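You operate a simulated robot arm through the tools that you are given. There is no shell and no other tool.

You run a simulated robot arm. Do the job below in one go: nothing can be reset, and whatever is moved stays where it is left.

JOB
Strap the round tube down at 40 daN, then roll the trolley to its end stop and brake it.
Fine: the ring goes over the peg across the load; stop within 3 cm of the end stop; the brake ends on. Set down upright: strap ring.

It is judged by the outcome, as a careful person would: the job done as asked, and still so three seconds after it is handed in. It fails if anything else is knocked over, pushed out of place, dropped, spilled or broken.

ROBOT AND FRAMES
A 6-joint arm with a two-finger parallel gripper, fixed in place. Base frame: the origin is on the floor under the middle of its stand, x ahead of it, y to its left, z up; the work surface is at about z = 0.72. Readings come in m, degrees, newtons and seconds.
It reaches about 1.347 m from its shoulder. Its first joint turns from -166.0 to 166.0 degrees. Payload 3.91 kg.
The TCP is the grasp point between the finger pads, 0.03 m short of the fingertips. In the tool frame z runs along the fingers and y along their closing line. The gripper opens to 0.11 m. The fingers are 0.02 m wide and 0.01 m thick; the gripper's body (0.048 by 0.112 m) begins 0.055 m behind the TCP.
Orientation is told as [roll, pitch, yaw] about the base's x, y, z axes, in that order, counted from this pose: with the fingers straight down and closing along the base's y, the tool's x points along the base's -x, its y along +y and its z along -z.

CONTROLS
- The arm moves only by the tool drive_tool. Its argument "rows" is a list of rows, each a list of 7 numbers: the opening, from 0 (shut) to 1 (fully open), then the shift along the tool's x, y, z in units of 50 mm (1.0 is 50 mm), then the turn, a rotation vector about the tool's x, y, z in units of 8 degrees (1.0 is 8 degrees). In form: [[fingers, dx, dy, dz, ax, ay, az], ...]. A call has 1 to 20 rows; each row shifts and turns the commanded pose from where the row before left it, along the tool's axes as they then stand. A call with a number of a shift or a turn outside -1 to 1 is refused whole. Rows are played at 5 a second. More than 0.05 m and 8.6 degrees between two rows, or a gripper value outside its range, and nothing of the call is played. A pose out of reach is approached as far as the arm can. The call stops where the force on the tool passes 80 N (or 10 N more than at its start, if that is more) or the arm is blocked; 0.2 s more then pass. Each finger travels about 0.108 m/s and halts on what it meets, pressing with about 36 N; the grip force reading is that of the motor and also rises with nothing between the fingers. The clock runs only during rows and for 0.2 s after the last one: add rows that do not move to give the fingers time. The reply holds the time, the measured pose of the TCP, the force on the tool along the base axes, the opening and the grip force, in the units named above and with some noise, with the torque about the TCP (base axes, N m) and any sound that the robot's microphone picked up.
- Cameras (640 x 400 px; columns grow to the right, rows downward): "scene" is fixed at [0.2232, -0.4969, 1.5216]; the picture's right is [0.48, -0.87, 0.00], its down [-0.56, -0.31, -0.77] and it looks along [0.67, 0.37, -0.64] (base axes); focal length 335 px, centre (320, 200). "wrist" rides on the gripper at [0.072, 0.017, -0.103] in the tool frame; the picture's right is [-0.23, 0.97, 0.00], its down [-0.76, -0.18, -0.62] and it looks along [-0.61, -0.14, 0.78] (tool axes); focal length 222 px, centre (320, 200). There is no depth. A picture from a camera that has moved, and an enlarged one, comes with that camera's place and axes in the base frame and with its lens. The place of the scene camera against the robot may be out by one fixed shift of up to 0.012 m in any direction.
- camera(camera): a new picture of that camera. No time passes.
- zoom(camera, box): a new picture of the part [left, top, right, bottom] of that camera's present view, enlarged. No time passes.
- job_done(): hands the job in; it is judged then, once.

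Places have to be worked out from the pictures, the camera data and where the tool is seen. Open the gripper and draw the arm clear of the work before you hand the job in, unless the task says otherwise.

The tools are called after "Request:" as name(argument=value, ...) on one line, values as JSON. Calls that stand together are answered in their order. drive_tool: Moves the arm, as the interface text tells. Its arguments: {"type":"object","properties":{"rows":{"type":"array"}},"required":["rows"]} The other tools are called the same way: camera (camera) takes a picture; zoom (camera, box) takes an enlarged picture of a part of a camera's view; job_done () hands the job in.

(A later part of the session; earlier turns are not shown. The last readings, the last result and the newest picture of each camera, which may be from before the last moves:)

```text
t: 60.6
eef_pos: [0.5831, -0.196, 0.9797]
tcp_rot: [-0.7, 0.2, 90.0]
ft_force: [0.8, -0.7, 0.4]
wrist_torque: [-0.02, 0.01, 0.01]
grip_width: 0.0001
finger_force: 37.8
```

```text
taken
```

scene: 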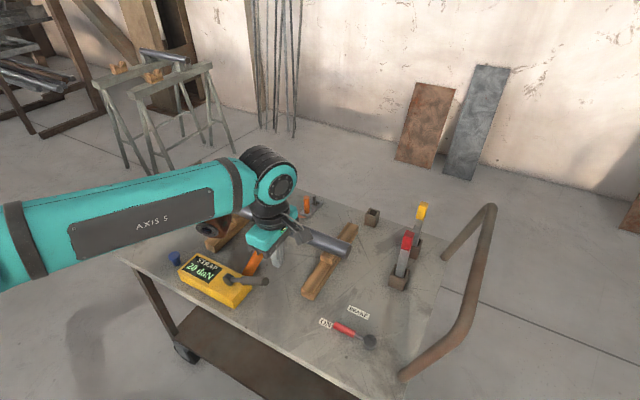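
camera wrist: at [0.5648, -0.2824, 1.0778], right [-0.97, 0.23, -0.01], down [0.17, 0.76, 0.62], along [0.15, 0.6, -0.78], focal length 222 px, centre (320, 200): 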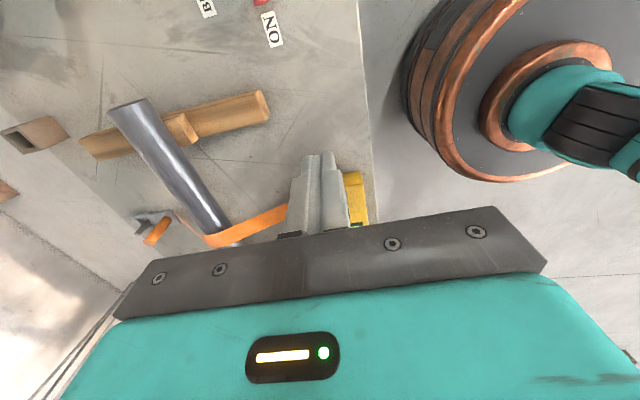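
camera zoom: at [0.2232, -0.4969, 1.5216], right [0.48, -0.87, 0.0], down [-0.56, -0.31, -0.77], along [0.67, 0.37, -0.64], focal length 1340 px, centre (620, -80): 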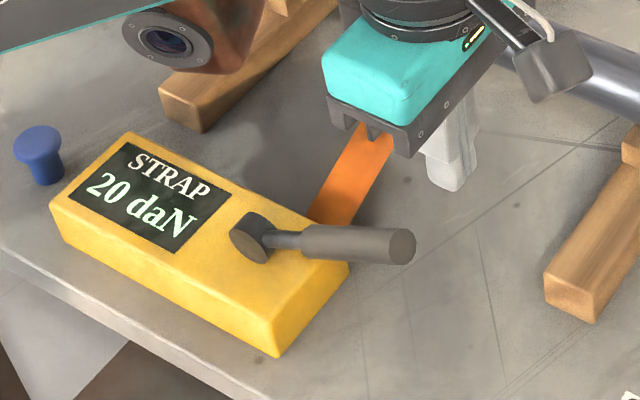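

20 daN now, and the lever is back at rest. I press the next stroke in parts, checking the display partway so I don't overshoot 40.

Request:
drive_tool(rows=[[0, -0.6, 0, 0.7, 0, 0, 0], [0, -0.6, 0, 0.7, 0, 0, 0], [0, 0, 0, 0.5, 0, 0, 0], [0, 0, 0, 0.5, 0, 0, 0], [0, 0, 0, 0, 0, 0, 0]])

Request:
zoom(camera="scene", box=[165, 220, 325, 320])

```text
t: 61.8
eef_pos: [0.586, -0.1346, 0.8593]
tcp_rot: [-0.8, 0.1, 90.0]
ft_force: [1.0, 0.3, 2.6]
wrist_torque: [-0.01, 0.0, -0.01]
grip_width: 0.0001
finger_force: 37.3
```

```text
4.00 times, centred on (245, 270) of scene
camera zoom: at [0.2232, -0.4969, 1.5216], right [0.48, -0.87, 0.0], down [-0.56, -0.31, -0.77], along [0.67, 0.37, -0.64], focal length 1340 px, centre (620, -80)
```

zoom: 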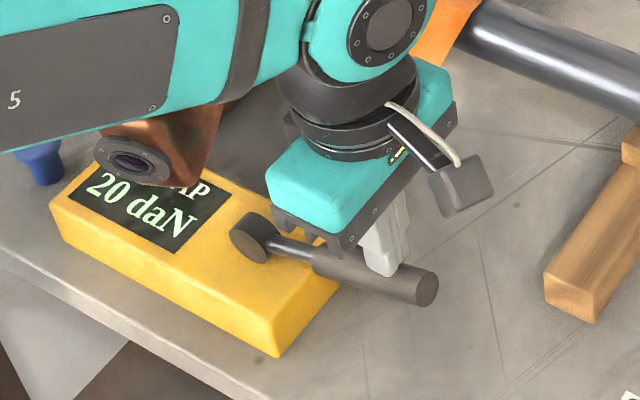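

Still 20 daN with the lever about halfway. I continue in 1 cm increments.

Request:
drive_tool(rows=[[0, 0, 0, 0.2, 0, 0, 0], [0, 0, 0, 0.1, 0, 0, 0], [0, 0, 0, 0, 0, 0, 0]])

Request:
zoom(camera="scene", box=[165, 220, 325, 320])

```text
t: 62.6
eef_pos: [0.5844, -0.1366, 0.8462]
tcp_rot: [-0.7, 0.1, 90.0]
ft_force: [-0.8, 0.1, 3.3]
wrist_torque: [0.01, 0.01, 0.01]
grip_width: 0.0
finger_force: 37.9
```

```text
4.00 times, centred on (245, 270) of scene
camera zoom: at [0.2232, -0.4969, 1.5216], right [0.48, -0.87, 0.0], down [-0.56, -0.31, -0.77], along [0.67, 0.37, -0.64], focal length 1340 px, centre (620, -80)
```

zoom: 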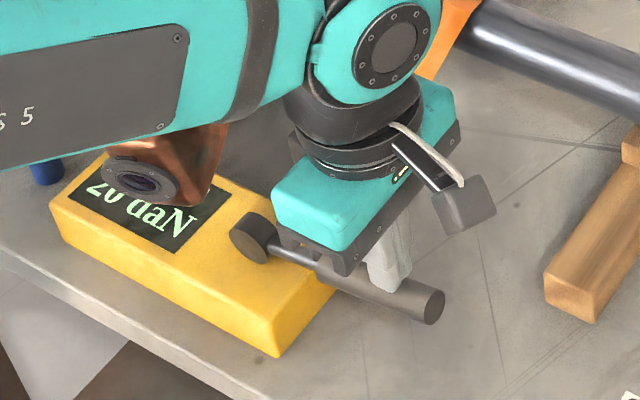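

Request:
drive_tool(rows=[[0, 0, 0, 0.12, 0, 0, 0], [0, 0, 0, 0, 0, 0, 0]])

Request:
zoom(camera="scene", box=[165, 220, 325, 320])

```text
t: 63.2
eef_pos: [0.5848, -0.1364, 0.8397]
tcp_rot: [-0.8, 0.1, 89.9]
ft_force: [1.7, -0.6, 3.0]
wrist_torque: [-0.03, 0.0, -0.01]
grip_width: 0.0
finger_force: 37.9
```

```text
4.00 times, centred on (245, 270) of scene
camera zoom: at [0.2232, -0.4969, 1.5216], right [0.48, -0.87, 0.0], down [-0.56, -0.31, -0.77], along [0.67, 0.37, -0.64], focal length 1340 px, centre (620, -80)
```

zoom: 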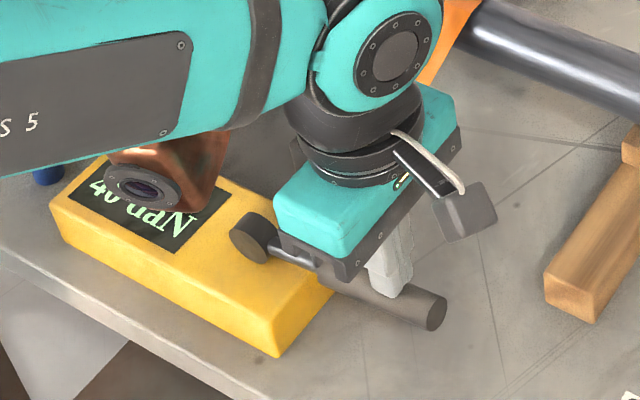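

The display flipped to "40". I lift straight off at once and read it clearly.

Request:
drive_tool(rows=[[0, 0, 0, -0.6, 0, 0, 0], [0, 0, 0, -0.9, 0, 0, 0], [0, 0, 0, -0.9, 0, 0, 0], [0, 0.6, 0, -0.75, 0, 0, 0], [0, 0.6, 0, -0.75, 0, 0, 0], [0, 0, 0, 0, 0, 0, 0], [0, 0, 0, 0, 0, 0, 0]])

Request:
zoom(camera="scene", box=[165, 220, 325, 320])

Request:
camera(camera="scene")

Request:
zoom(camera="scene", box=[220, 180, 360, 270])

```text
t: 64.8
eef_pos: [0.5795, -0.1969, 1.0339]
tcp_rot: [-0.6, 0.2, 89.9]
ft_force: [0.5, 0.4, 0.0]
wrist_torque: [-0.01, -0.01, 0.02]
grip_width: 0.0
finger_force: 38.0
```

```text
4.00 times, centred on (245, 270) of scene
camera zoom: at [0.2232, -0.4969, 1.5216], right [0.48, -0.87, 0.0], down [-0.56, -0.31, -0.77], along [0.67, 0.37, -0.64], focal length 1340 px, centre (620, -80)
```

zoom: 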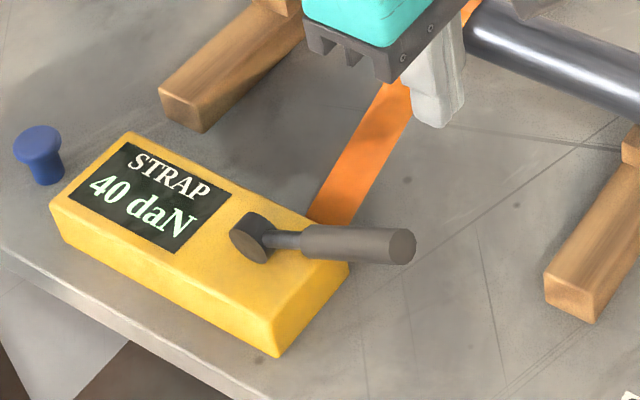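

```text
taken
```

scene: 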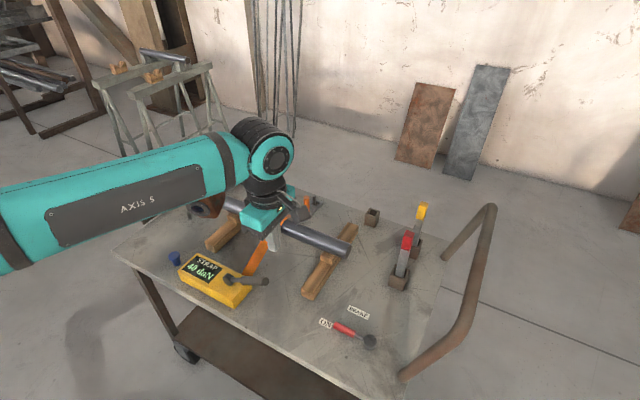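

```text
4.44 times, centred on (290, 225) of scene
camera zoom: at [0.2232, -0.4969, 1.5216], right [0.48, -0.87, 0.0], down [-0.56, -0.31, -0.77], along [0.67, 0.37, -0.64], focal length 1489 px, centre (453, 89)
```

zoom: 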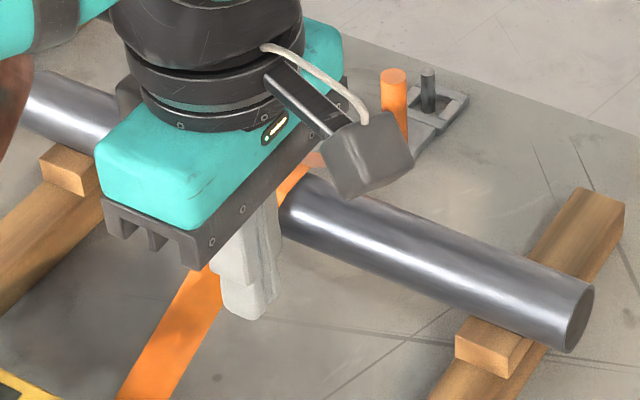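

Display reads 40 daN and the ring stays upright on its peg. Now the brake: I'll enlarge it in the scene view to work out how it turns.

Request:
zoom(camera="scene", box=[310, 295, 390, 355])

Request:
zoom(camera="scene", box=[330, 320, 380, 355])

```text
6.67 times, centred on (350, 325) of scene
camera zoom: at [0.2232, -0.4969, 1.5216], right [0.48, -0.87, 0.0], down [-0.56, -0.31, -0.77], along [0.67, 0.37, -0.64], focal length 2234 px, centre (120, -633)
```

zoom: 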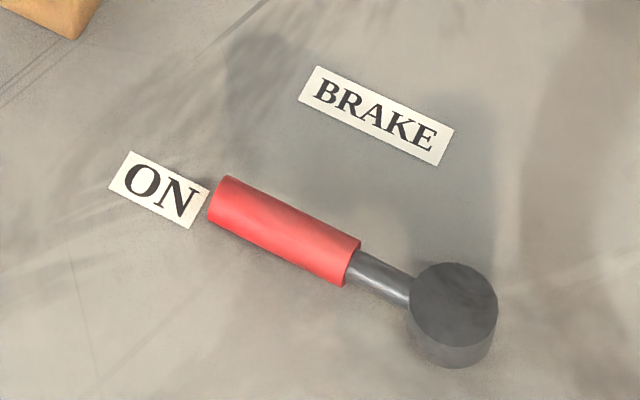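

```text
11.43 times, centred on (355, 338) of scene
camera zoom: at [0.2232, -0.4969, 1.5216], right [0.48, -0.87, 0.0], down [-0.56, -0.31, -0.77], along [0.67, 0.37, -0.64], focal length 3829 px, centre (-80, -1371)
```

zoom: 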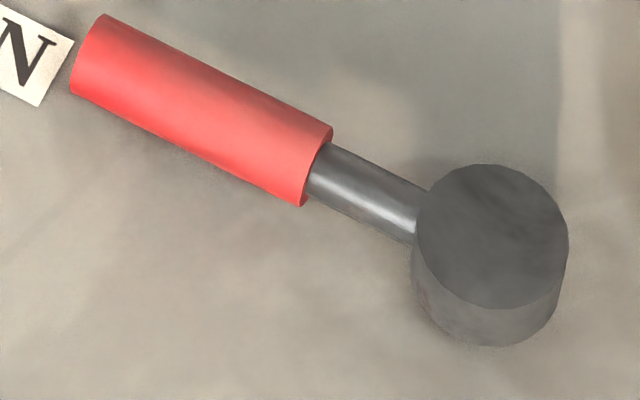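

The brake is a flat lever turning about a vertical pivot at about (0.633, −0.41), its red grip spanning y≈−0.37…−0.31 at x≈0.63, pointing to ON. I move the open fingers (closing along x) above the grip and look.

Request:
drive_tool(rows=[[0.5, 0.7, -0.26, 0.42, 0, 0, 0], [0.5, 0.7, -0.26, 0.42, 0, 0, 0], [0.5, 0.7, -0.26, 0.42, 0, 0, 0], [0.5, 0.7, -0.26, 0.42, 0, 0, 0], [0.5, 0, 0, 0, 0, 0, 0]])

Request:
camera(camera="wrist")

Request:
zoom(camera="scene", box=[260, 220, 420, 360])

```text
t: 66.0
eef_pos: [0.6338, -0.3367, 0.9511]
tcp_rot: [-0.7, 0.1, 90.0]
ft_force: [-0.5, -0.1, -0.4]
wrist_torque: [-0.02, 0.01, 0.0]
grip_width: 0.055
finger_force: 0.1
```

```text
taken
camera wrist: at [0.6155, -0.4092, 1.0549], right [-0.97, 0.23, -0.01], down [0.17, 0.76, 0.62], along [0.15, 0.6, -0.78], focal length 222 px, centre (320, 200)
```

wrist: 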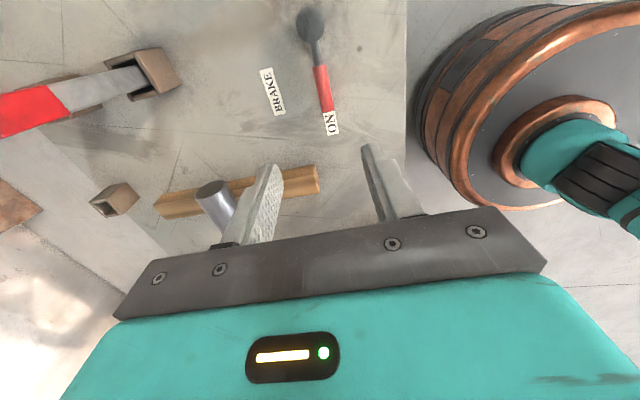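

```text
2.86 times, centred on (340, 290) of scene
camera zoom: at [0.2232, -0.4969, 1.5216], right [0.48, -0.87, 0.0], down [-0.56, -0.31, -0.77], along [0.67, 0.37, -0.64], focal length 957 px, centre (263, -57)
```

zoom: 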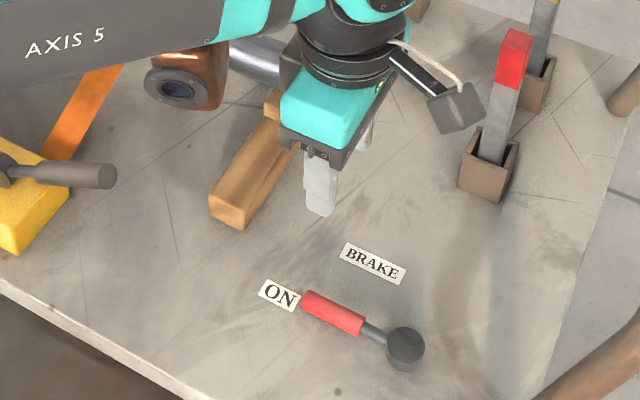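

From this view the lever lies along x≈0.628 with its tip at y≈−0.316. I descend with the fingers straddling the red grip at about 7 cm from the pivot.

Request:
drive_tool(rows=[[0.5, -0.02, 0.1, 0.776, 0, 0, 0], [0.5, 0, 0, 0.776, 0, 0, 0], [0.5, 0, 0, 0.776, 0, 0, 0], [0.5, 0, 0, 0.776, 0, 0, 0], [0.5, 0, 0, 0.7, 0, 0, 0], [0.5, 0, 0, 0, 0, 0, 0]])

Request:
camera(camera="wrist")

Request:
zoom(camera="scene", box=[280, 270, 400, 360])

```text
t: 67.4
eef_pos: [0.631, -0.3353, 0.7645]
tcp_rot: [-0.7, 0.1, 90.0]
ft_force: [0.8, 0.3, 0.7]
wrist_torque: [-0.02, 0.0, -0.01]
grip_width: 0.055
finger_force: 0.0
```

```text
taken
camera wrist: at [0.6129, -0.4077, 0.8676], right [-0.97, 0.23, -0.01], down [0.17, 0.76, 0.62], along [0.15, 0.6, -0.78], focal length 222 px, centre (320, 200)
```

wrist: 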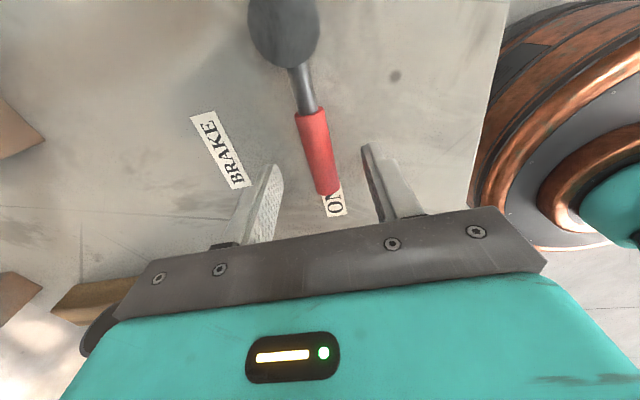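

```text
4.44 times, centred on (340, 315) of scene
camera zoom: at [0.2232, -0.4969, 1.5216], right [0.48, -0.87, 0.0], down [-0.56, -0.31, -0.77], along [0.67, 0.37, -0.64], focal length 1489 px, centre (231, -311)
```

zoom: 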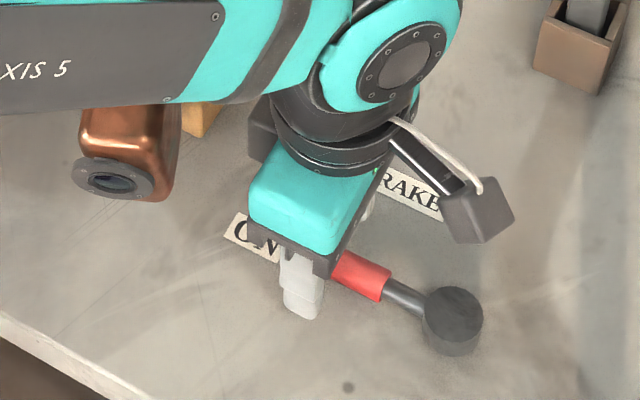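

The lever centre is near z=0.737, so I lower another 8 mm, close on the red grip, and then try a small 8° turn toward +x to see whether it yields.

Request:
drive_tool(rows=[[0.5, 0, 0, 0.16, 0, 0, 0], [0, 0, 0, 0, 0, 0, 0], [0, 0, 0, 0, 0, 0, 0], [0, 0, 0, 0, 0, 0, 0]])

Request:
drive_tool(rows=[[0, 0.007, -0.1, 0, 0, 0, 0.5], [0, 0.007, -0.1, 0, 0, 0, 0.5], [0, 0, 0, 0, 0, 0, 0]])

Request:
camera(camera="wrist")

```text
t: 68.4
eef_pos: [0.6304, -0.3351, 0.7545]
tcp_rot: [-0.6, 0.2, 89.9]
ft_force: [-26.3, 5.4, -2.4]
wrist_torque: [0.15, 0.49, -0.42]
grip_width: 0.0175
finger_force: 45.1
```

```text
t: 68.9
eef_pos: [0.6326, -0.3353, 0.7555]
tcp_rot: [0.0, 0.0, 85.0]
ft_force: [-59.2, -0.6, 23.9]
wrist_torque: [0.24, 1.39, 0.84]
grip_width: 0.0189
finger_force: 44.9
stopped in row 2: the force on the tool passed its limit at 92 N (the readings are from after the stop); the commanded pose is now the measured one
```

```text
taken
camera wrist: at [0.6084, -0.4069, 0.8583], right [-0.95, 0.31, 0.0], down [0.24, 0.74, 0.62], along [0.19, 0.59, -0.78], focal length 222 px, centre (320, 200)
```

wrist: 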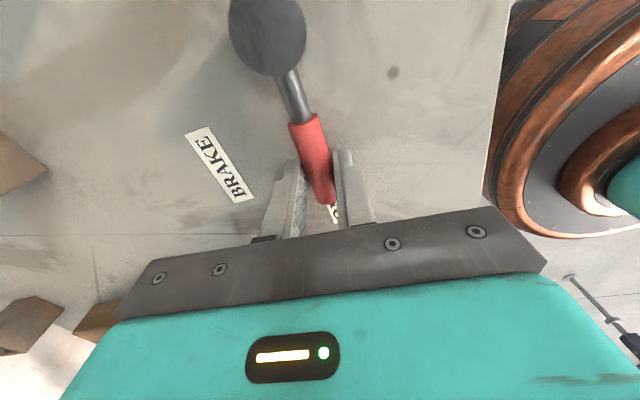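

Toward +x it is firmly blocked, so that is the ON stop and release must be toward −x. I ease back and try turning the other way in small steps.

Request:
drive_tool(rows=[[0, 0, 0.06, 0, 0, 0, -0.6], [0, 0.007, 0.1, 0, 0, 0, -0.5], [0, 0.007, 0.1, 0, 0, 0, -0.5], [0, 0, 0, 0, 0, 0, 0]])

Request:
camera(camera="wrist")

Request:
zoom(camera="scene", box=[280, 270, 400, 360])

```text
t: 69.9
eef_pos: [0.6203, -0.3358, 0.7562]
tcp_rot: [-0.3, 0.2, 97.8]
ft_force: [-9.0, 13.0, 23.9]
wrist_torque: [-0.08, 0.21, -0.63]
grip_width: 0.0176
finger_force: 45.1
```

```text
taken
camera wrist: at [0.6135, -0.41, 0.858], right [-1.0, 0.09, 0.0], down [0.07, 0.78, 0.62], along [0.06, 0.62, -0.78], focal length 222 px, centre (320, 200)
```

wrist: 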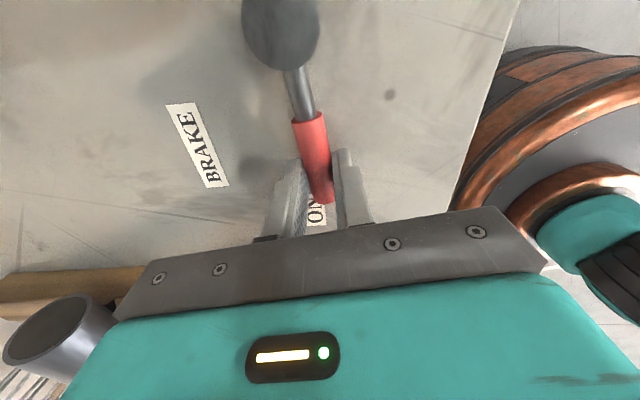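

```text
4.44 times, centred on (340, 315) of scene
camera zoom: at [0.2232, -0.4969, 1.5216], right [0.48, -0.87, 0.0], down [-0.56, -0.31, -0.77], along [0.67, 0.37, -0.64], focal length 1489 px, centre (231, -311)
```

zoom: 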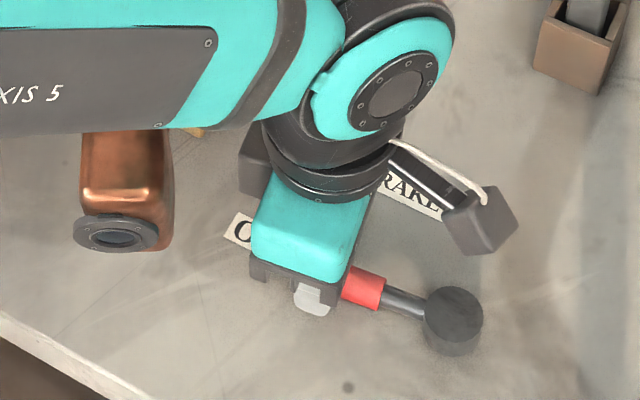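

It turns freely toward −x. I continue the arc with the tool following the lever.

Request:
drive_tool(rows=[[0, 0.014, 0.203, -0.02, 0, 0, -1], [0, 0.014, 0.203, -0.02, 0, 0, -1], [0, 0.014, 0.203, 0, 0, 0, -1], [0, 0.014, 0.203, 0, 0, 0, -1], [0, 0, 0, 0, 0, 0, 0]])

Request:
zoom(camera="scene", box=[280, 270, 400, 360])

Request:
camera(camera="wrist")

```text
t: 71.1
eef_pos: [0.5824, -0.3525, 0.7539]
tcp_rot: [-0.1, 0.0, 129.8]
ft_force: [-32.1, 17.8, -0.5]
wrist_torque: [0.32, 0.6, -0.94]
grip_width: 0.0177
finger_force: 45.4
```

```text
4.44 times, centred on (340, 315) of scene
camera zoom: at [0.2232, -0.4969, 1.5216], right [0.48, -0.87, 0.0], down [-0.56, -0.31, -0.77], along [0.67, 0.37, -0.64], focal length 1489 px, centre (231, -311)
```

zoom: 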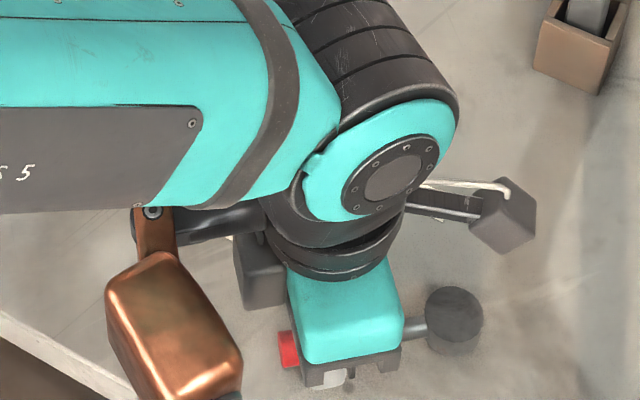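

```text
taken
camera wrist: at [0.6172, -0.4193, 0.8577], right [-0.89, -0.45, 0.0], down [-0.35, 0.7, 0.62], along [-0.28, 0.56, -0.78], focal length 222 px, centre (320, 200)
```

wrist: 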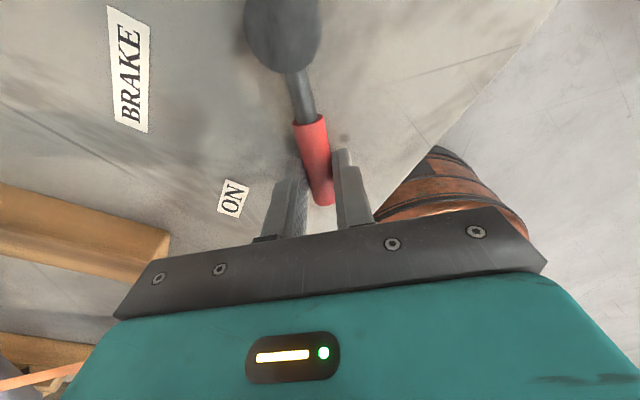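

The lever has turned about 40° from ON. I continue another few steps and watch for its far stop.

Request:
drive_tool(rows=[[0, -0.02, 0.2, 0, 0, 0, -1], [0, 0.0, 0.2, 0, 0, 0, -1], [0, 0.014, 0.2, 0, 0, 0, -1], [0, 0, 0, 0, 0, 0, 0]])

Request:
camera(camera="wrist")

Request:
camera(camera="scene")

```text
t: 72.1
eef_pos: [0.5942, -0.3308, 0.7527]
tcp_rot: [2.5, 0.7, 143.2]
ft_force: [-7.1, -29.8, 20.6]
wrist_torque: [-0.61, 0.2, -1.57]
grip_width: 0.0281
finger_force: 44.6
out of reach, approached as far as the arm can: row 2, 3
```

```text
taken
camera wrist: at [0.6429, -0.384, 0.8589], right [-0.77, -0.64, 0.04], down [-0.49, 0.62, 0.61], along [-0.41, 0.44, -0.79], focal length 222 px, centre (320, 200)
```

wrist: 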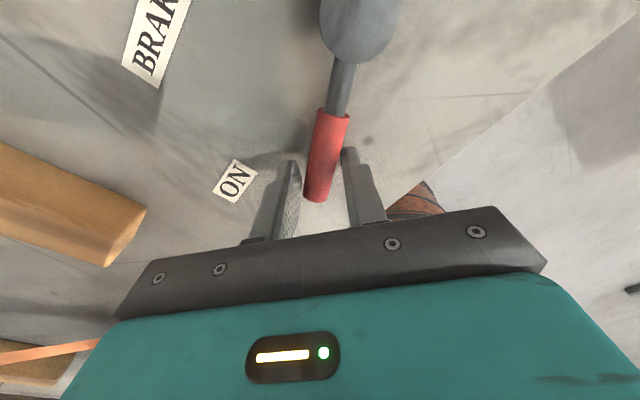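

```text
taken
```

scene: 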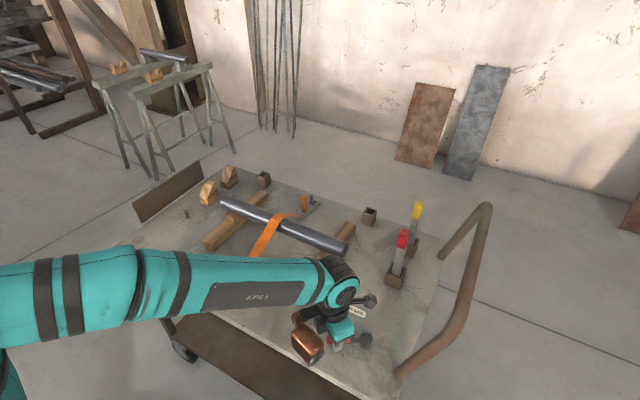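

The wrist can't yaw further, but the brake seems released: the trolley shifted roughly a centimetre toward +y in the scene view. I open the fingers and lift clear to check where the lever stays.

Request:
drive_tool(rows=[[0.6, 0, 0, 0, 0, 0, 0], [0.6, 0, 0, 0, 0, 0, 0], [0.6, 0, 0, 0, 0, 0, 0], [0.6, 0, 0, -0.6, 0, 0, 0], [0.6, 0, 0, -0.9, 0, 0, 0], [0.6, 0, 0, -0.9, 0, 0, 0], [0.6, 0, 0, -0.9, 0, 0, 0]])

Request:
camera(camera="wrist")

Request:
camera(camera="scene")

Request:
zoom(camera="scene", box=[280, 270, 400, 360])

```text
t: 73.7
eef_pos: [0.5956, -0.3224, 0.9174]
tcp_rot: [2.4, 0.5, 143.0]
ft_force: [-0.4, 0.2, -0.9]
wrist_torque: [-0.01, 0.03, 0.03]
grip_width: 0.0658
finger_force: 0.1
```

```text
taken
camera wrist: at [0.6461, -0.3761, 1.022], right [-0.77, -0.64, 0.04], down [-0.49, 0.62, 0.61], along [-0.42, 0.45, -0.79], focal length 222 px, centre (320, 200)
```

wrist: 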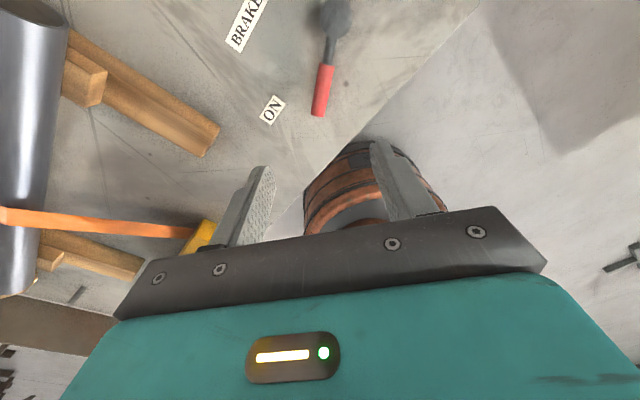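

```text
taken
```

scene: 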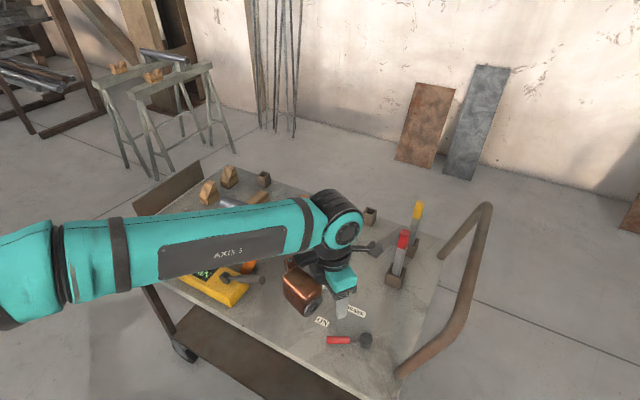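

```text
4.44 times, centred on (340, 315) of scene
camera zoom: at [0.2232, -0.4969, 1.5216], right [0.48, -0.87, 0.0], down [-0.56, -0.31, -0.77], along [0.67, 0.37, -0.64], focal length 1489 px, centre (231, -311)
```

zoom: 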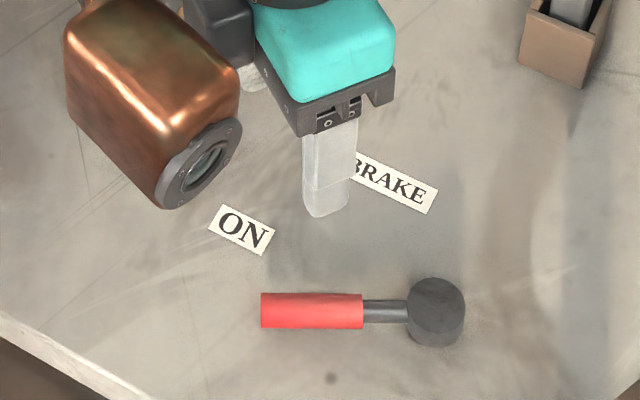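

The lever stays put about 30° off ON and the trolley has shifted about 1 cm in +y, so the brake is at least partly off. I'll rise, turn the tool back to zero yaw, level it, and view from above before handling the trolley.

Request:
drive_tool(rows=[[0.6, 0, 0, -0.95, 0, 0, 0], [0.6, 0, 0, -0.95, 0, 0, 0], [0.6, 0, 0, -0.95, 0, 0, 0], [0.6, 0, 0, 0, 0, 0, 1], [0.6, 0, 0, 0, 0, 0, 1], [0.6, 0, 0, 0, 0, 0, 1], [0.6, 0, 0, 0, 0, 0, 1], [0.6, 0, 0, 0, 0, 0, 1], [0.6, 0, 0, 0, 0, 0, 1], [0.6, 0, 0, 0, 0, 0, 1], [0.6, 0, 0, 0, 0, 0, 1], [0.6, 0, 0, 0, 0, 0, 1], [0.6, 0, 0, 0, 0, 0, 1], [0.6, 0, 0, 0, 0, 0, 1], [0.6, 0, 0, 0, 0, 0, 1], [0.6, 0, 0, 0, 0, 0, 1], [0.6, 0, 0, 0, 0, 0, 1], [0.6, 0, 0, 0, 0, 0, 1], [0.6, 0, 0, 0, 0, 0, 1], [0.6, 0, 0, 0, 0, 0, 1]])

Request:
camera(camera="scene")

Request:
camera(camera="wrist")

```text
t: 77.9
eef_pos: [0.5979, -0.3176, 1.0595]
tcp_rot: [-2.1, 1.4, 7.1]
ft_force: [0.2, 0.0, 0.2]
wrist_torque: [-0.04, 0.02, -0.02]
grip_width: 0.0659
finger_force: 0.0
```

```text
taken
```

scene: 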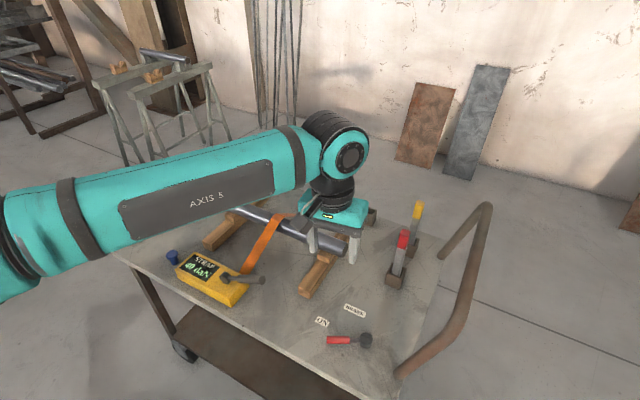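

```text
taken
camera wrist: at [0.5271, -0.3056, 1.1642], right [0.1, 0.99, -0.04], down [0.79, -0.06, 0.61], along [0.6, -0.1, -0.79], focal length 222 px, centre (320, 200)
```

wrist: 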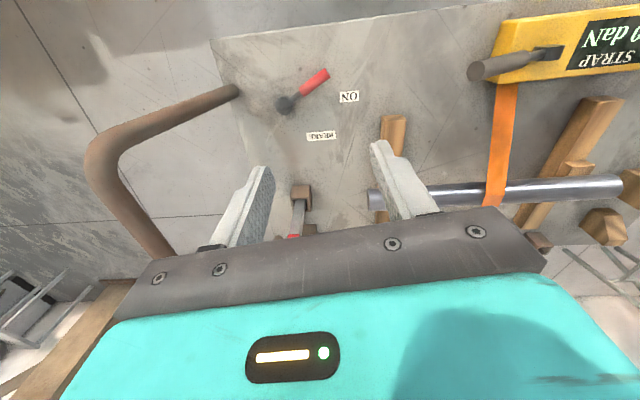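

Display holds 40 daN. I level the tool and move toward the pipe handle at the −y end to measure its crossbar.

Request:
drive_tool(rows=[[1, 0, 0, 0, -0.26, -0.175, 0.89], [1, -0.4, -0.5, -0.5, 0, 0, 0], [1, -0.4, -0.5, -0.3, 0, 0, 0], [1, -0.4, -0.5, 0, 0, 0, 0], [1, 0, 0, 0, 0, 0, 0]])

Request:
camera(camera="wrist")

Request:
zoom(camera="scene", box=[370, 180, 520, 400])

```text
t: 79.1
eef_pos: [0.6592, -0.3924, 1.1005]
tcp_rot: [-0.1, 0.0, 0.1]
ft_force: [0.5, 0.1, 0.9]
wrist_torque: [-0.01, 0.0, -0.02]
grip_width: 0.1098
finger_force: 0.0
```

```text
taken
camera wrist: at [0.5864, -0.3763, 1.2038], right [0.23, 0.97, 0.0], down [0.76, -0.18, 0.62], along [0.61, -0.14, -0.78], focal length 222 px, centre (320, 200)
```

wrist: 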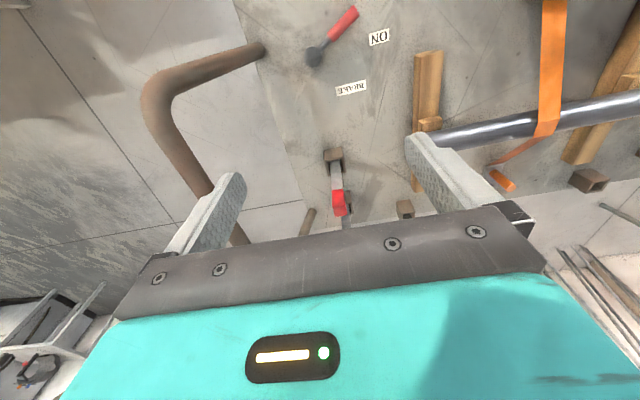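

```text
1.82 times, centred on (445, 290) of scene
camera zoom: at [0.2232, -0.4969, 1.5216], right [0.48, -0.87, 0.0], down [-0.56, -0.31, -0.77], along [0.67, 0.37, -0.64], focal length 609 px, centre (93, 36)
```

zoom: 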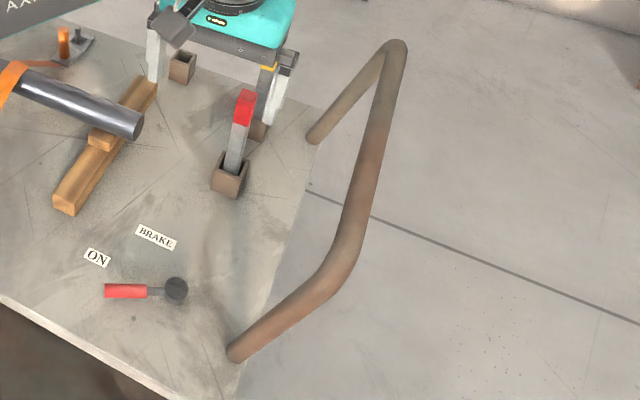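

The crossbar runs along x at about y=−0.562, z=0.963 (3.5 cm pipe). I move above it at x≈0.70 with open fingers.

Request:
drive_tool(rows=[[1, -0.205, -0.85, 0.1, 0, 0, 0], [1, -0.205, -0.85, 0.1, 0, 0, 0], [1, -0.205, -0.85, 0.1, 0, 0, 0], [1, -0.205, -0.85, 0.1, 0, 0, 0], [1, 0, 0, 0, 0, 0, 0]])

Request:
camera(camera="wrist")

Request:
zoom(camera="scene", box=[370, 140, 560, 360])

```text
t: 80.3
eef_pos: [0.7006, -0.5637, 1.0819]
tcp_rot: [-0.1, -0.2, 0.1]
ft_force: [0.3, 0.3, -0.3]
wrist_torque: [-0.01, 0.02, 0.01]
grip_width: 0.11
finger_force: 0.0
```

```text
taken
camera wrist: at [0.6275, -0.5472, 1.184], right [0.23, 0.97, 0.0], down [0.76, -0.18, 0.62], along [0.61, -0.14, -0.78], focal length 222 px, centre (320, 200)
```

wrist: 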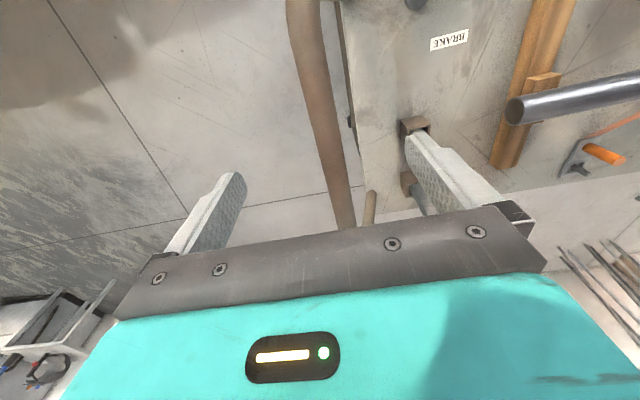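

```text
1.82 times, centred on (465, 250) of scene
camera zoom: at [0.2232, -0.4969, 1.5216], right [0.48, -0.87, 0.0], down [-0.56, -0.31, -0.77], along [0.67, 0.37, -0.64], focal length 609 px, centre (56, 109)
```

zoom: 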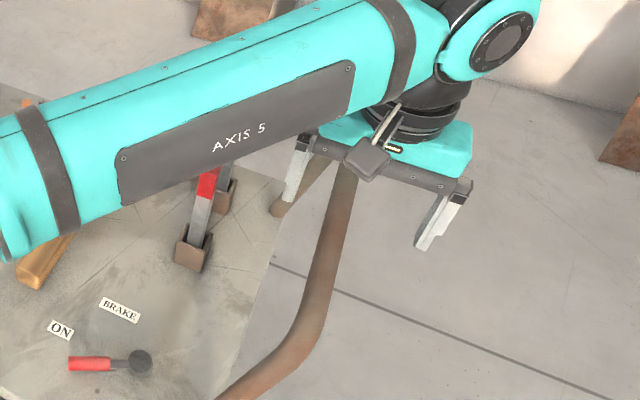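

The bar is centred at about y=−0.558 between the fingers. I descend around it and close the gripper.

Request:
drive_tool(rows=[[1, 0, 0.1, 0.79, 0, 0, 0], [1, 0, 0, 0.79, 0, 0, 0], [1, 0, 0, 0.79, 0, 0, 0], [1, 0, 0, 0, 0, 0, 0]])

Request:
camera(camera="wrist")

Request:
zoom(camera="scene", box=[370, 140, 560, 360])

```text
t: 81.3
eef_pos: [0.7004, -0.5578, 0.9599]
tcp_rot: [0.0, -0.1, 0.1]
ft_force: [0.0, 0.1, 0.1]
wrist_torque: [-0.04, -0.04, -0.02]
grip_width: 0.1101
finger_force: 0.1
```

```text
taken
camera wrist: at [0.628, -0.5411, 1.0634], right [0.23, 0.97, 0.0], down [0.76, -0.18, 0.63], along [0.61, -0.14, -0.78], focal length 222 px, centre (320, 200)
```

wrist: 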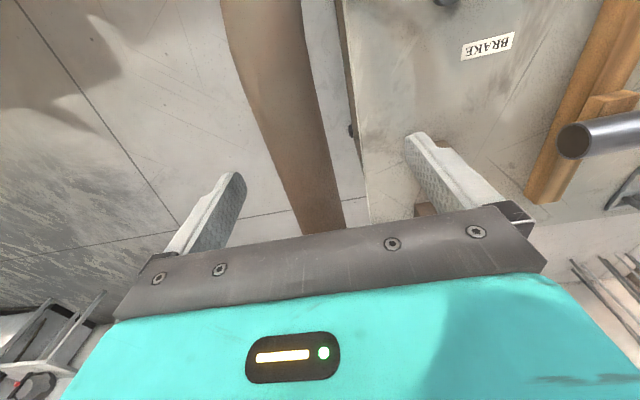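

```text
1.82 times, centred on (465, 250) of scene
camera zoom: at [0.2232, -0.4969, 1.5216], right [0.48, -0.87, 0.0], down [-0.56, -0.31, -0.77], along [0.67, 0.37, -0.64], focal length 609 px, centre (56, 109)
```

zoom: 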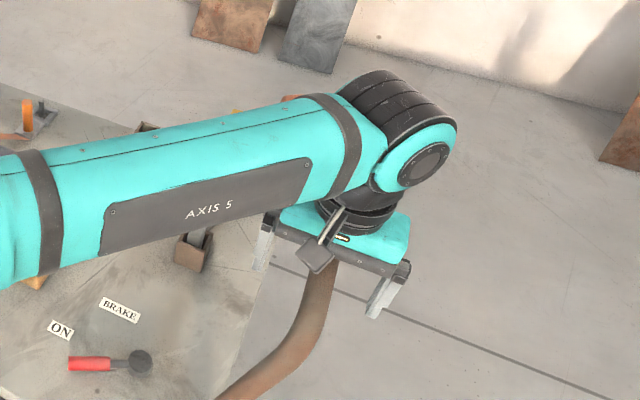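

The bar is centred at the TCP. I close on it, then push gently toward +y in 1 cm steps.

Request:
drive_tool(rows=[[0, 0, 0, 0, 0, 0, 0], [0, 0, 0, 0, 0, 0, 0], [0, 0, 0, 0, 0, 0, 0], [0, 0, 0, 0, 0, 0, 0]])

Request:
drive_tool(rows=[[0, 0, 0.1, 0, 0, 0, 0], [0, 0, 0.2, 0, 0, 0, 0], [0, 0, 0.2, 0, 0, 0, 0], [0, 0, 0.2, 0, 0, 0, 0], [0, 0, 0, 0, 0, 0, 0]])

Request:
camera(camera="scene")

```text
t: 82.3
eef_pos: [0.7006, -0.5582, 0.9606]
tcp_rot: [-0.1, -0.2, -0.1]
ft_force: [11.7, -23.7, 6.7]
wrist_torque: [0.15, -0.81, -0.06]
grip_width: 0.0256
finger_force: 44.7
```

```text
t: 82.7
eef_pos: [0.7001, -0.56, 0.9602]
tcp_rot: [-0.6, -0.3, -0.1]
ft_force: [17.3, -60.6, 2.5]
wrist_torque: [0.46, 0.99, 0.32]
grip_width: 0.0257
finger_force: 45.5
stopped in row 2: the force on the tool passed its limit at 93 N (the readings are from after the stop); the commanded pose is now the measured one
```

```text
taken
```

scene: 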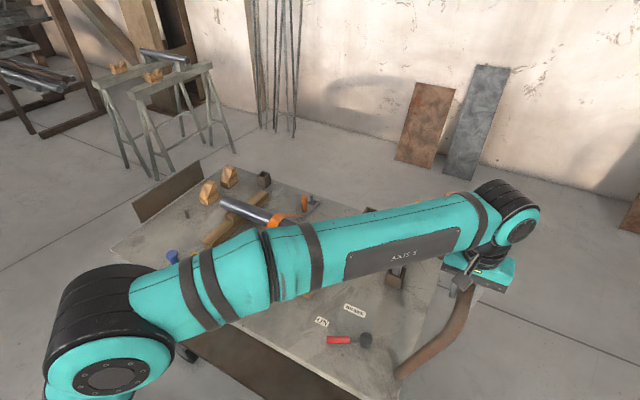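

Pushing +y met over 90 N straight away: either a stop that way or the brake still gripping. I test the −y direction gently.

Request:
drive_tool(rows=[[0, 0, -0.06, 0, 0, 0, 0], [0, 0, -0.1, 0, 0, 0, 0], [0, 0, -0.1, 0, 0, 0, 0], [0, 0, -0.1, 0, 0, 0, 0], [0, 0, 0, 0, 0, 0, 0]])

Request:
camera(camera="scene")

```text
t: 83.6
eef_pos: [0.7046, -0.5608, 0.9624]
tcp_rot: [0.4, -0.1, 0.4]
ft_force: [-10.2, 90.6, -4.8]
wrist_torque: [-0.77, 1.29, -0.1]
grip_width: 0.0273
finger_force: 45.6
stopped in row 4: the force on the tool passed its limit at 98 N (the readings are from after the stop); the commanded pose is now the measured one
```

```text
taken
```

scene: 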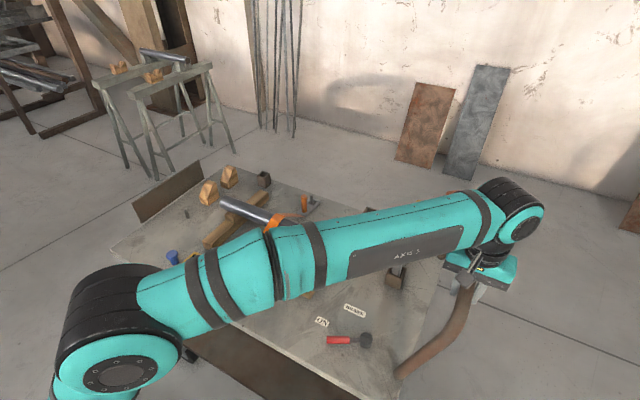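

Blocked both ways, so the brake still holds at this lever angle; the earlier centimetre came when the lever was turned farther. I let go of the pipe, rise, and return to the lever with the tool yawed −60°, which leaves wrist range to turn it on to 90°.

Request:
drive_tool(rows=[[1, 0, 0, 0, 0, 0, 0], [1, 0, 0, 0, 0, 0, 0], [1, 0, 0, 0, 0, 0, 0], [1, 0, 0, -0.8, 0, 0, 0], [1, 0, 0, -0.9, 0, 0, 0], [0.6, 0.365, 0.74, 0, 0, 0, 0], [0.6, 0.365, 0.74, 0, 0, 0, 0], [0.6, 0.365, 0.74, 0, 0, 0, 0], [0.6, 0.365, 0.74, 0, 0, 0, 0], [0.6, 0.365, 0.74, 0, 0, 0, 0], [0.6, 0.365, 0.74, 0, 0, 0, 0], [0.6, 0, 0, 0, 0, 0, 1], [0.6, 0, 0, 0, 0, 0, 1], [0.6, 0, 0, 0, 0, 0, 1], [0.6, 0, 0, 0, 0, 0, 1], [0.6, 0, 0, 0, 0, 0, 1], [0.6, 0, 0, 0, 0, 0, 1], [0.6, 0, 0, 0, 0, 0, 1], [0.6, 0, 0, 0, 0, 0, 0.5], [0.6, 0, 0, 0, 0, 0, 0]])

Request:
camera(camera="wrist")

Request:
camera(camera="scene")

```text
t: 87.8
eef_pos: [0.5911, -0.3464, 1.047]
tcp_rot: [0.1, 0.1, -59.9]
ft_force: [0.2, 0.8, -0.1]
wrist_torque: [0.04, 0.02, 0.01]
grip_width: 0.066
finger_force: 0.0
```

```text
taken
camera wrist: at [0.5695, -0.2754, 1.1494], right [0.96, 0.29, 0.0], down [0.23, -0.75, 0.62], along [0.18, -0.6, -0.78], focal length 222 px, centre (320, 200)
```

wrist: 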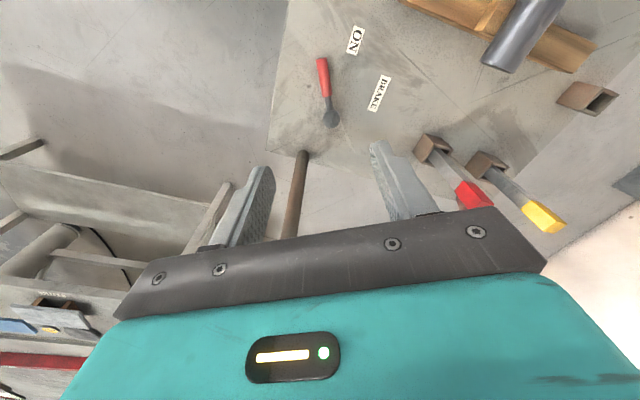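

```text
taken
```

scene: 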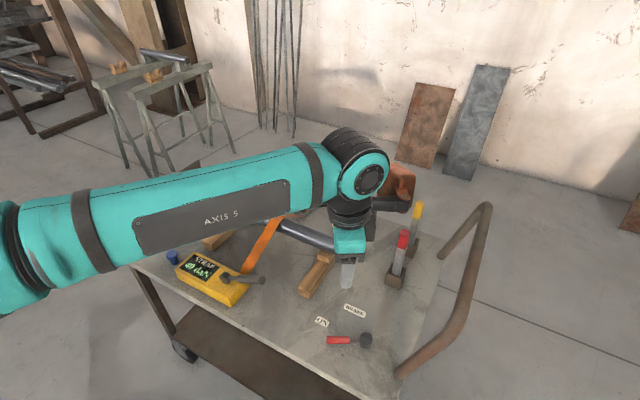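

The lever sits at about 28° from ON with its pivot near (0.628, −0.400). I centre on the grip and descend to it.

Request:
drive_tool(rows=[[0.6, 0.062, 0.145, 0.9, 0, 0, 0], [0.6, 0, 0, 0.98, 0, 0, 0], [0.6, 0, 0, 0.98, 0, 0, 0], [0.6, 0, 0, 0.98, 0, 0, 0], [0.6, 0, 0, 0.98, 0, 0, 0], [0.6, 0, 0, 0.6, 0, 0, 0], [0.6, 0, 0, 0.3, 0, 0, 0], [0.6, 0, 0, 0, 0, 0, 0]])

Request:
camera(camera="wrist")

Request:
zoom(camera="scene", box=[280, 270, 400, 360])

```text
t: 89.6
eef_pos: [0.5975, -0.3385, 0.7599]
tcp_rot: [0.1, 0.0, -60.0]
ft_force: [-0.5, -0.1, -0.1]
wrist_torque: [0.02, -0.01, -0.03]
grip_width: 0.0662
finger_force: 0.0
```

```text
taken
camera wrist: at [0.5751, -0.268, 0.8638], right [0.96, 0.29, 0.0], down [0.23, -0.75, 0.62], along [0.18, -0.6, -0.78], focal length 222 px, centre (320, 200)
```

wrist: 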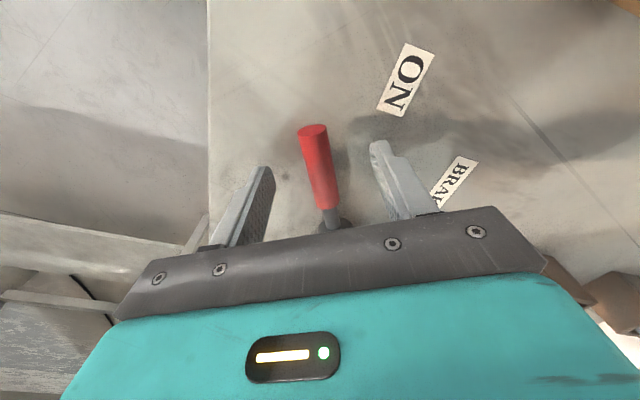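

```text
4.44 times, centred on (340, 315) of scene
camera zoom: at [0.2232, -0.4969, 1.5216], right [0.48, -0.87, 0.0], down [-0.56, -0.31, -0.77], along [0.67, 0.37, -0.64], focal length 1489 px, centre (231, -311)
```

zoom: 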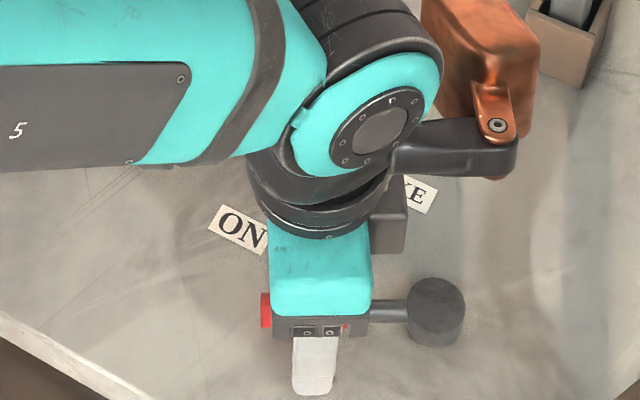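

The lever is between the fingers. I close and turn it further off in steps, the tool following.

Request:
drive_tool(rows=[[0.6, 0, 0, 0.05, 0, 0, 0], [0, 0, 0, 0, 0, 0, 0], [0, 0, 0, 0, 0, 0, 0], [0, 0, 0, 0, 0, 0, 0], [0, -0.013, -0.189, 0, 0, 0, -1], [0, -0.013, -0.189, 0, 0, 0, -1], [0, -0.013, -0.189, 0, 0, 0, -1], [0, -0.013, -0.189, 0, 0, 0, -1], [0, 0, 0, 0, 0, 0, 0]])

Request:
camera(camera="wrist")

Request:
camera(camera="scene")

```text
t: 91.6
eef_pos: [0.5701, -0.3673, 0.7591]
tcp_rot: [0.1, 0.0, -27.9]
ft_force: [-31.4, 2.7, -2.5]
wrist_torque: [0.14, 0.85, -0.84]
grip_width: 0.0174
finger_force: 45.1
```

```text
taken
camera wrist: at [0.5132, -0.318, 0.8613], right [0.66, 0.75, 0.0], down [0.59, -0.51, 0.62], along [0.47, -0.41, -0.78], focal length 222 px, centre (320, 200)
```

wrist: 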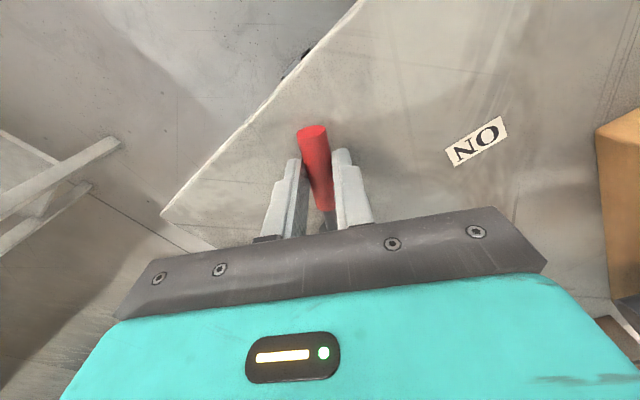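

```text
taken
```

scene: 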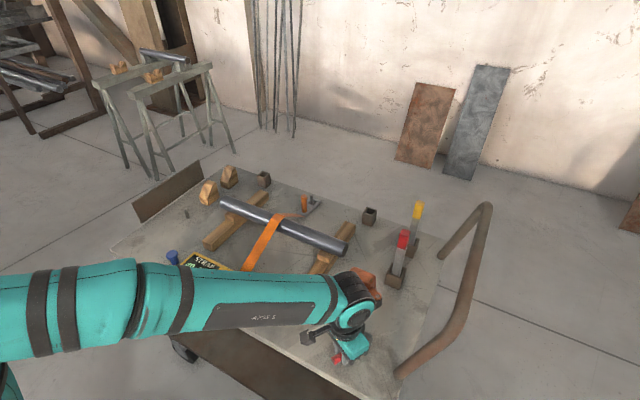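

Request:
drive_tool(rows=[[0, 0.01, -0.189, 0, 0, 0, -1], [0, 0.0, -0.189, 0, 0, 0, -1], [0, 0, 0, 0, 0, 0, 0]])

Request:
camera(camera="wrist")

Request:
zoom(camera="scene", box=[280, 270, 400, 360])

```text
t: 92.4
eef_pos: [0.563, -0.3851, 0.7576]
tcp_rot: [0.1, -0.1, -11.9]
ft_force: [-20.5, -3.0, -8.9]
wrist_torque: [-0.17, -0.02, -0.53]
grip_width: 0.0177
finger_force: 45.2
```

```text
taken
camera wrist: at [0.495, -0.3538, 0.8612], right [0.42, 0.91, 0.0], down [0.71, -0.33, 0.62], along [0.57, -0.26, -0.78], focal length 222 px, centre (320, 200)
```

wrist: 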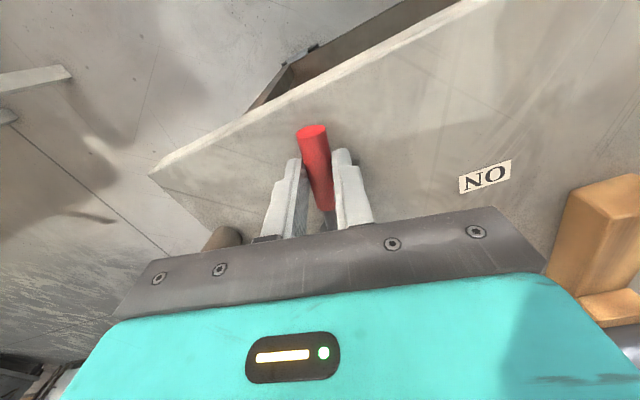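

```text
4.44 times, centred on (340, 315) of scene
camera zoom: at [0.2232, -0.4969, 1.5216], right [0.48, -0.87, 0.0], down [-0.56, -0.31, -0.77], along [0.67, 0.37, -0.64], focal length 1489 px, centre (231, -311)
```

zoom: 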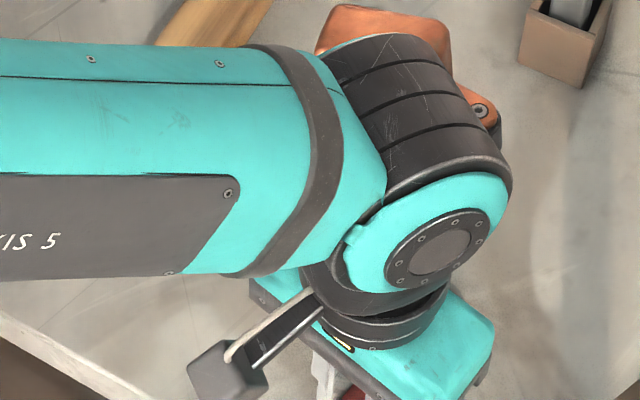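

Request:
drive_tool(rows=[[0, 0.0, -0.189, 0, 0, 0, -1], [0, 0.0, -0.1, 0, 0, 0, -0.5], [0, 0, 0, 0, 0, 0, 0]])

Request:
camera(camera="scene")

```text
t: 93.2
eef_pos: [0.561, -0.3982, 0.7584]
tcp_rot: [-0.1, -0.1, 0.3]
ft_force: [7.1, -6.6, -2.4]
wrist_torque: [-0.14, 0.2, -0.4]
grip_width: 0.0175
finger_force: 45.1
```

```text
taken
```

scene: 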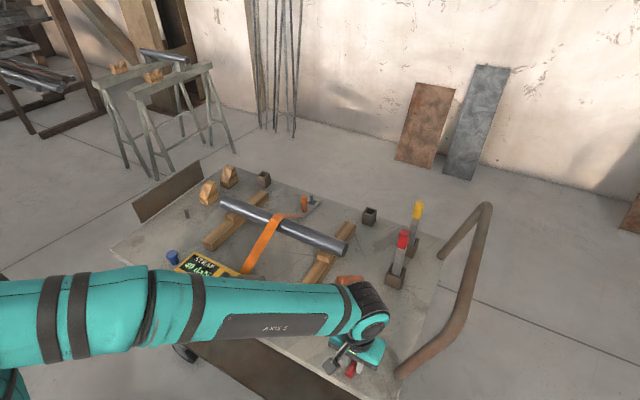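

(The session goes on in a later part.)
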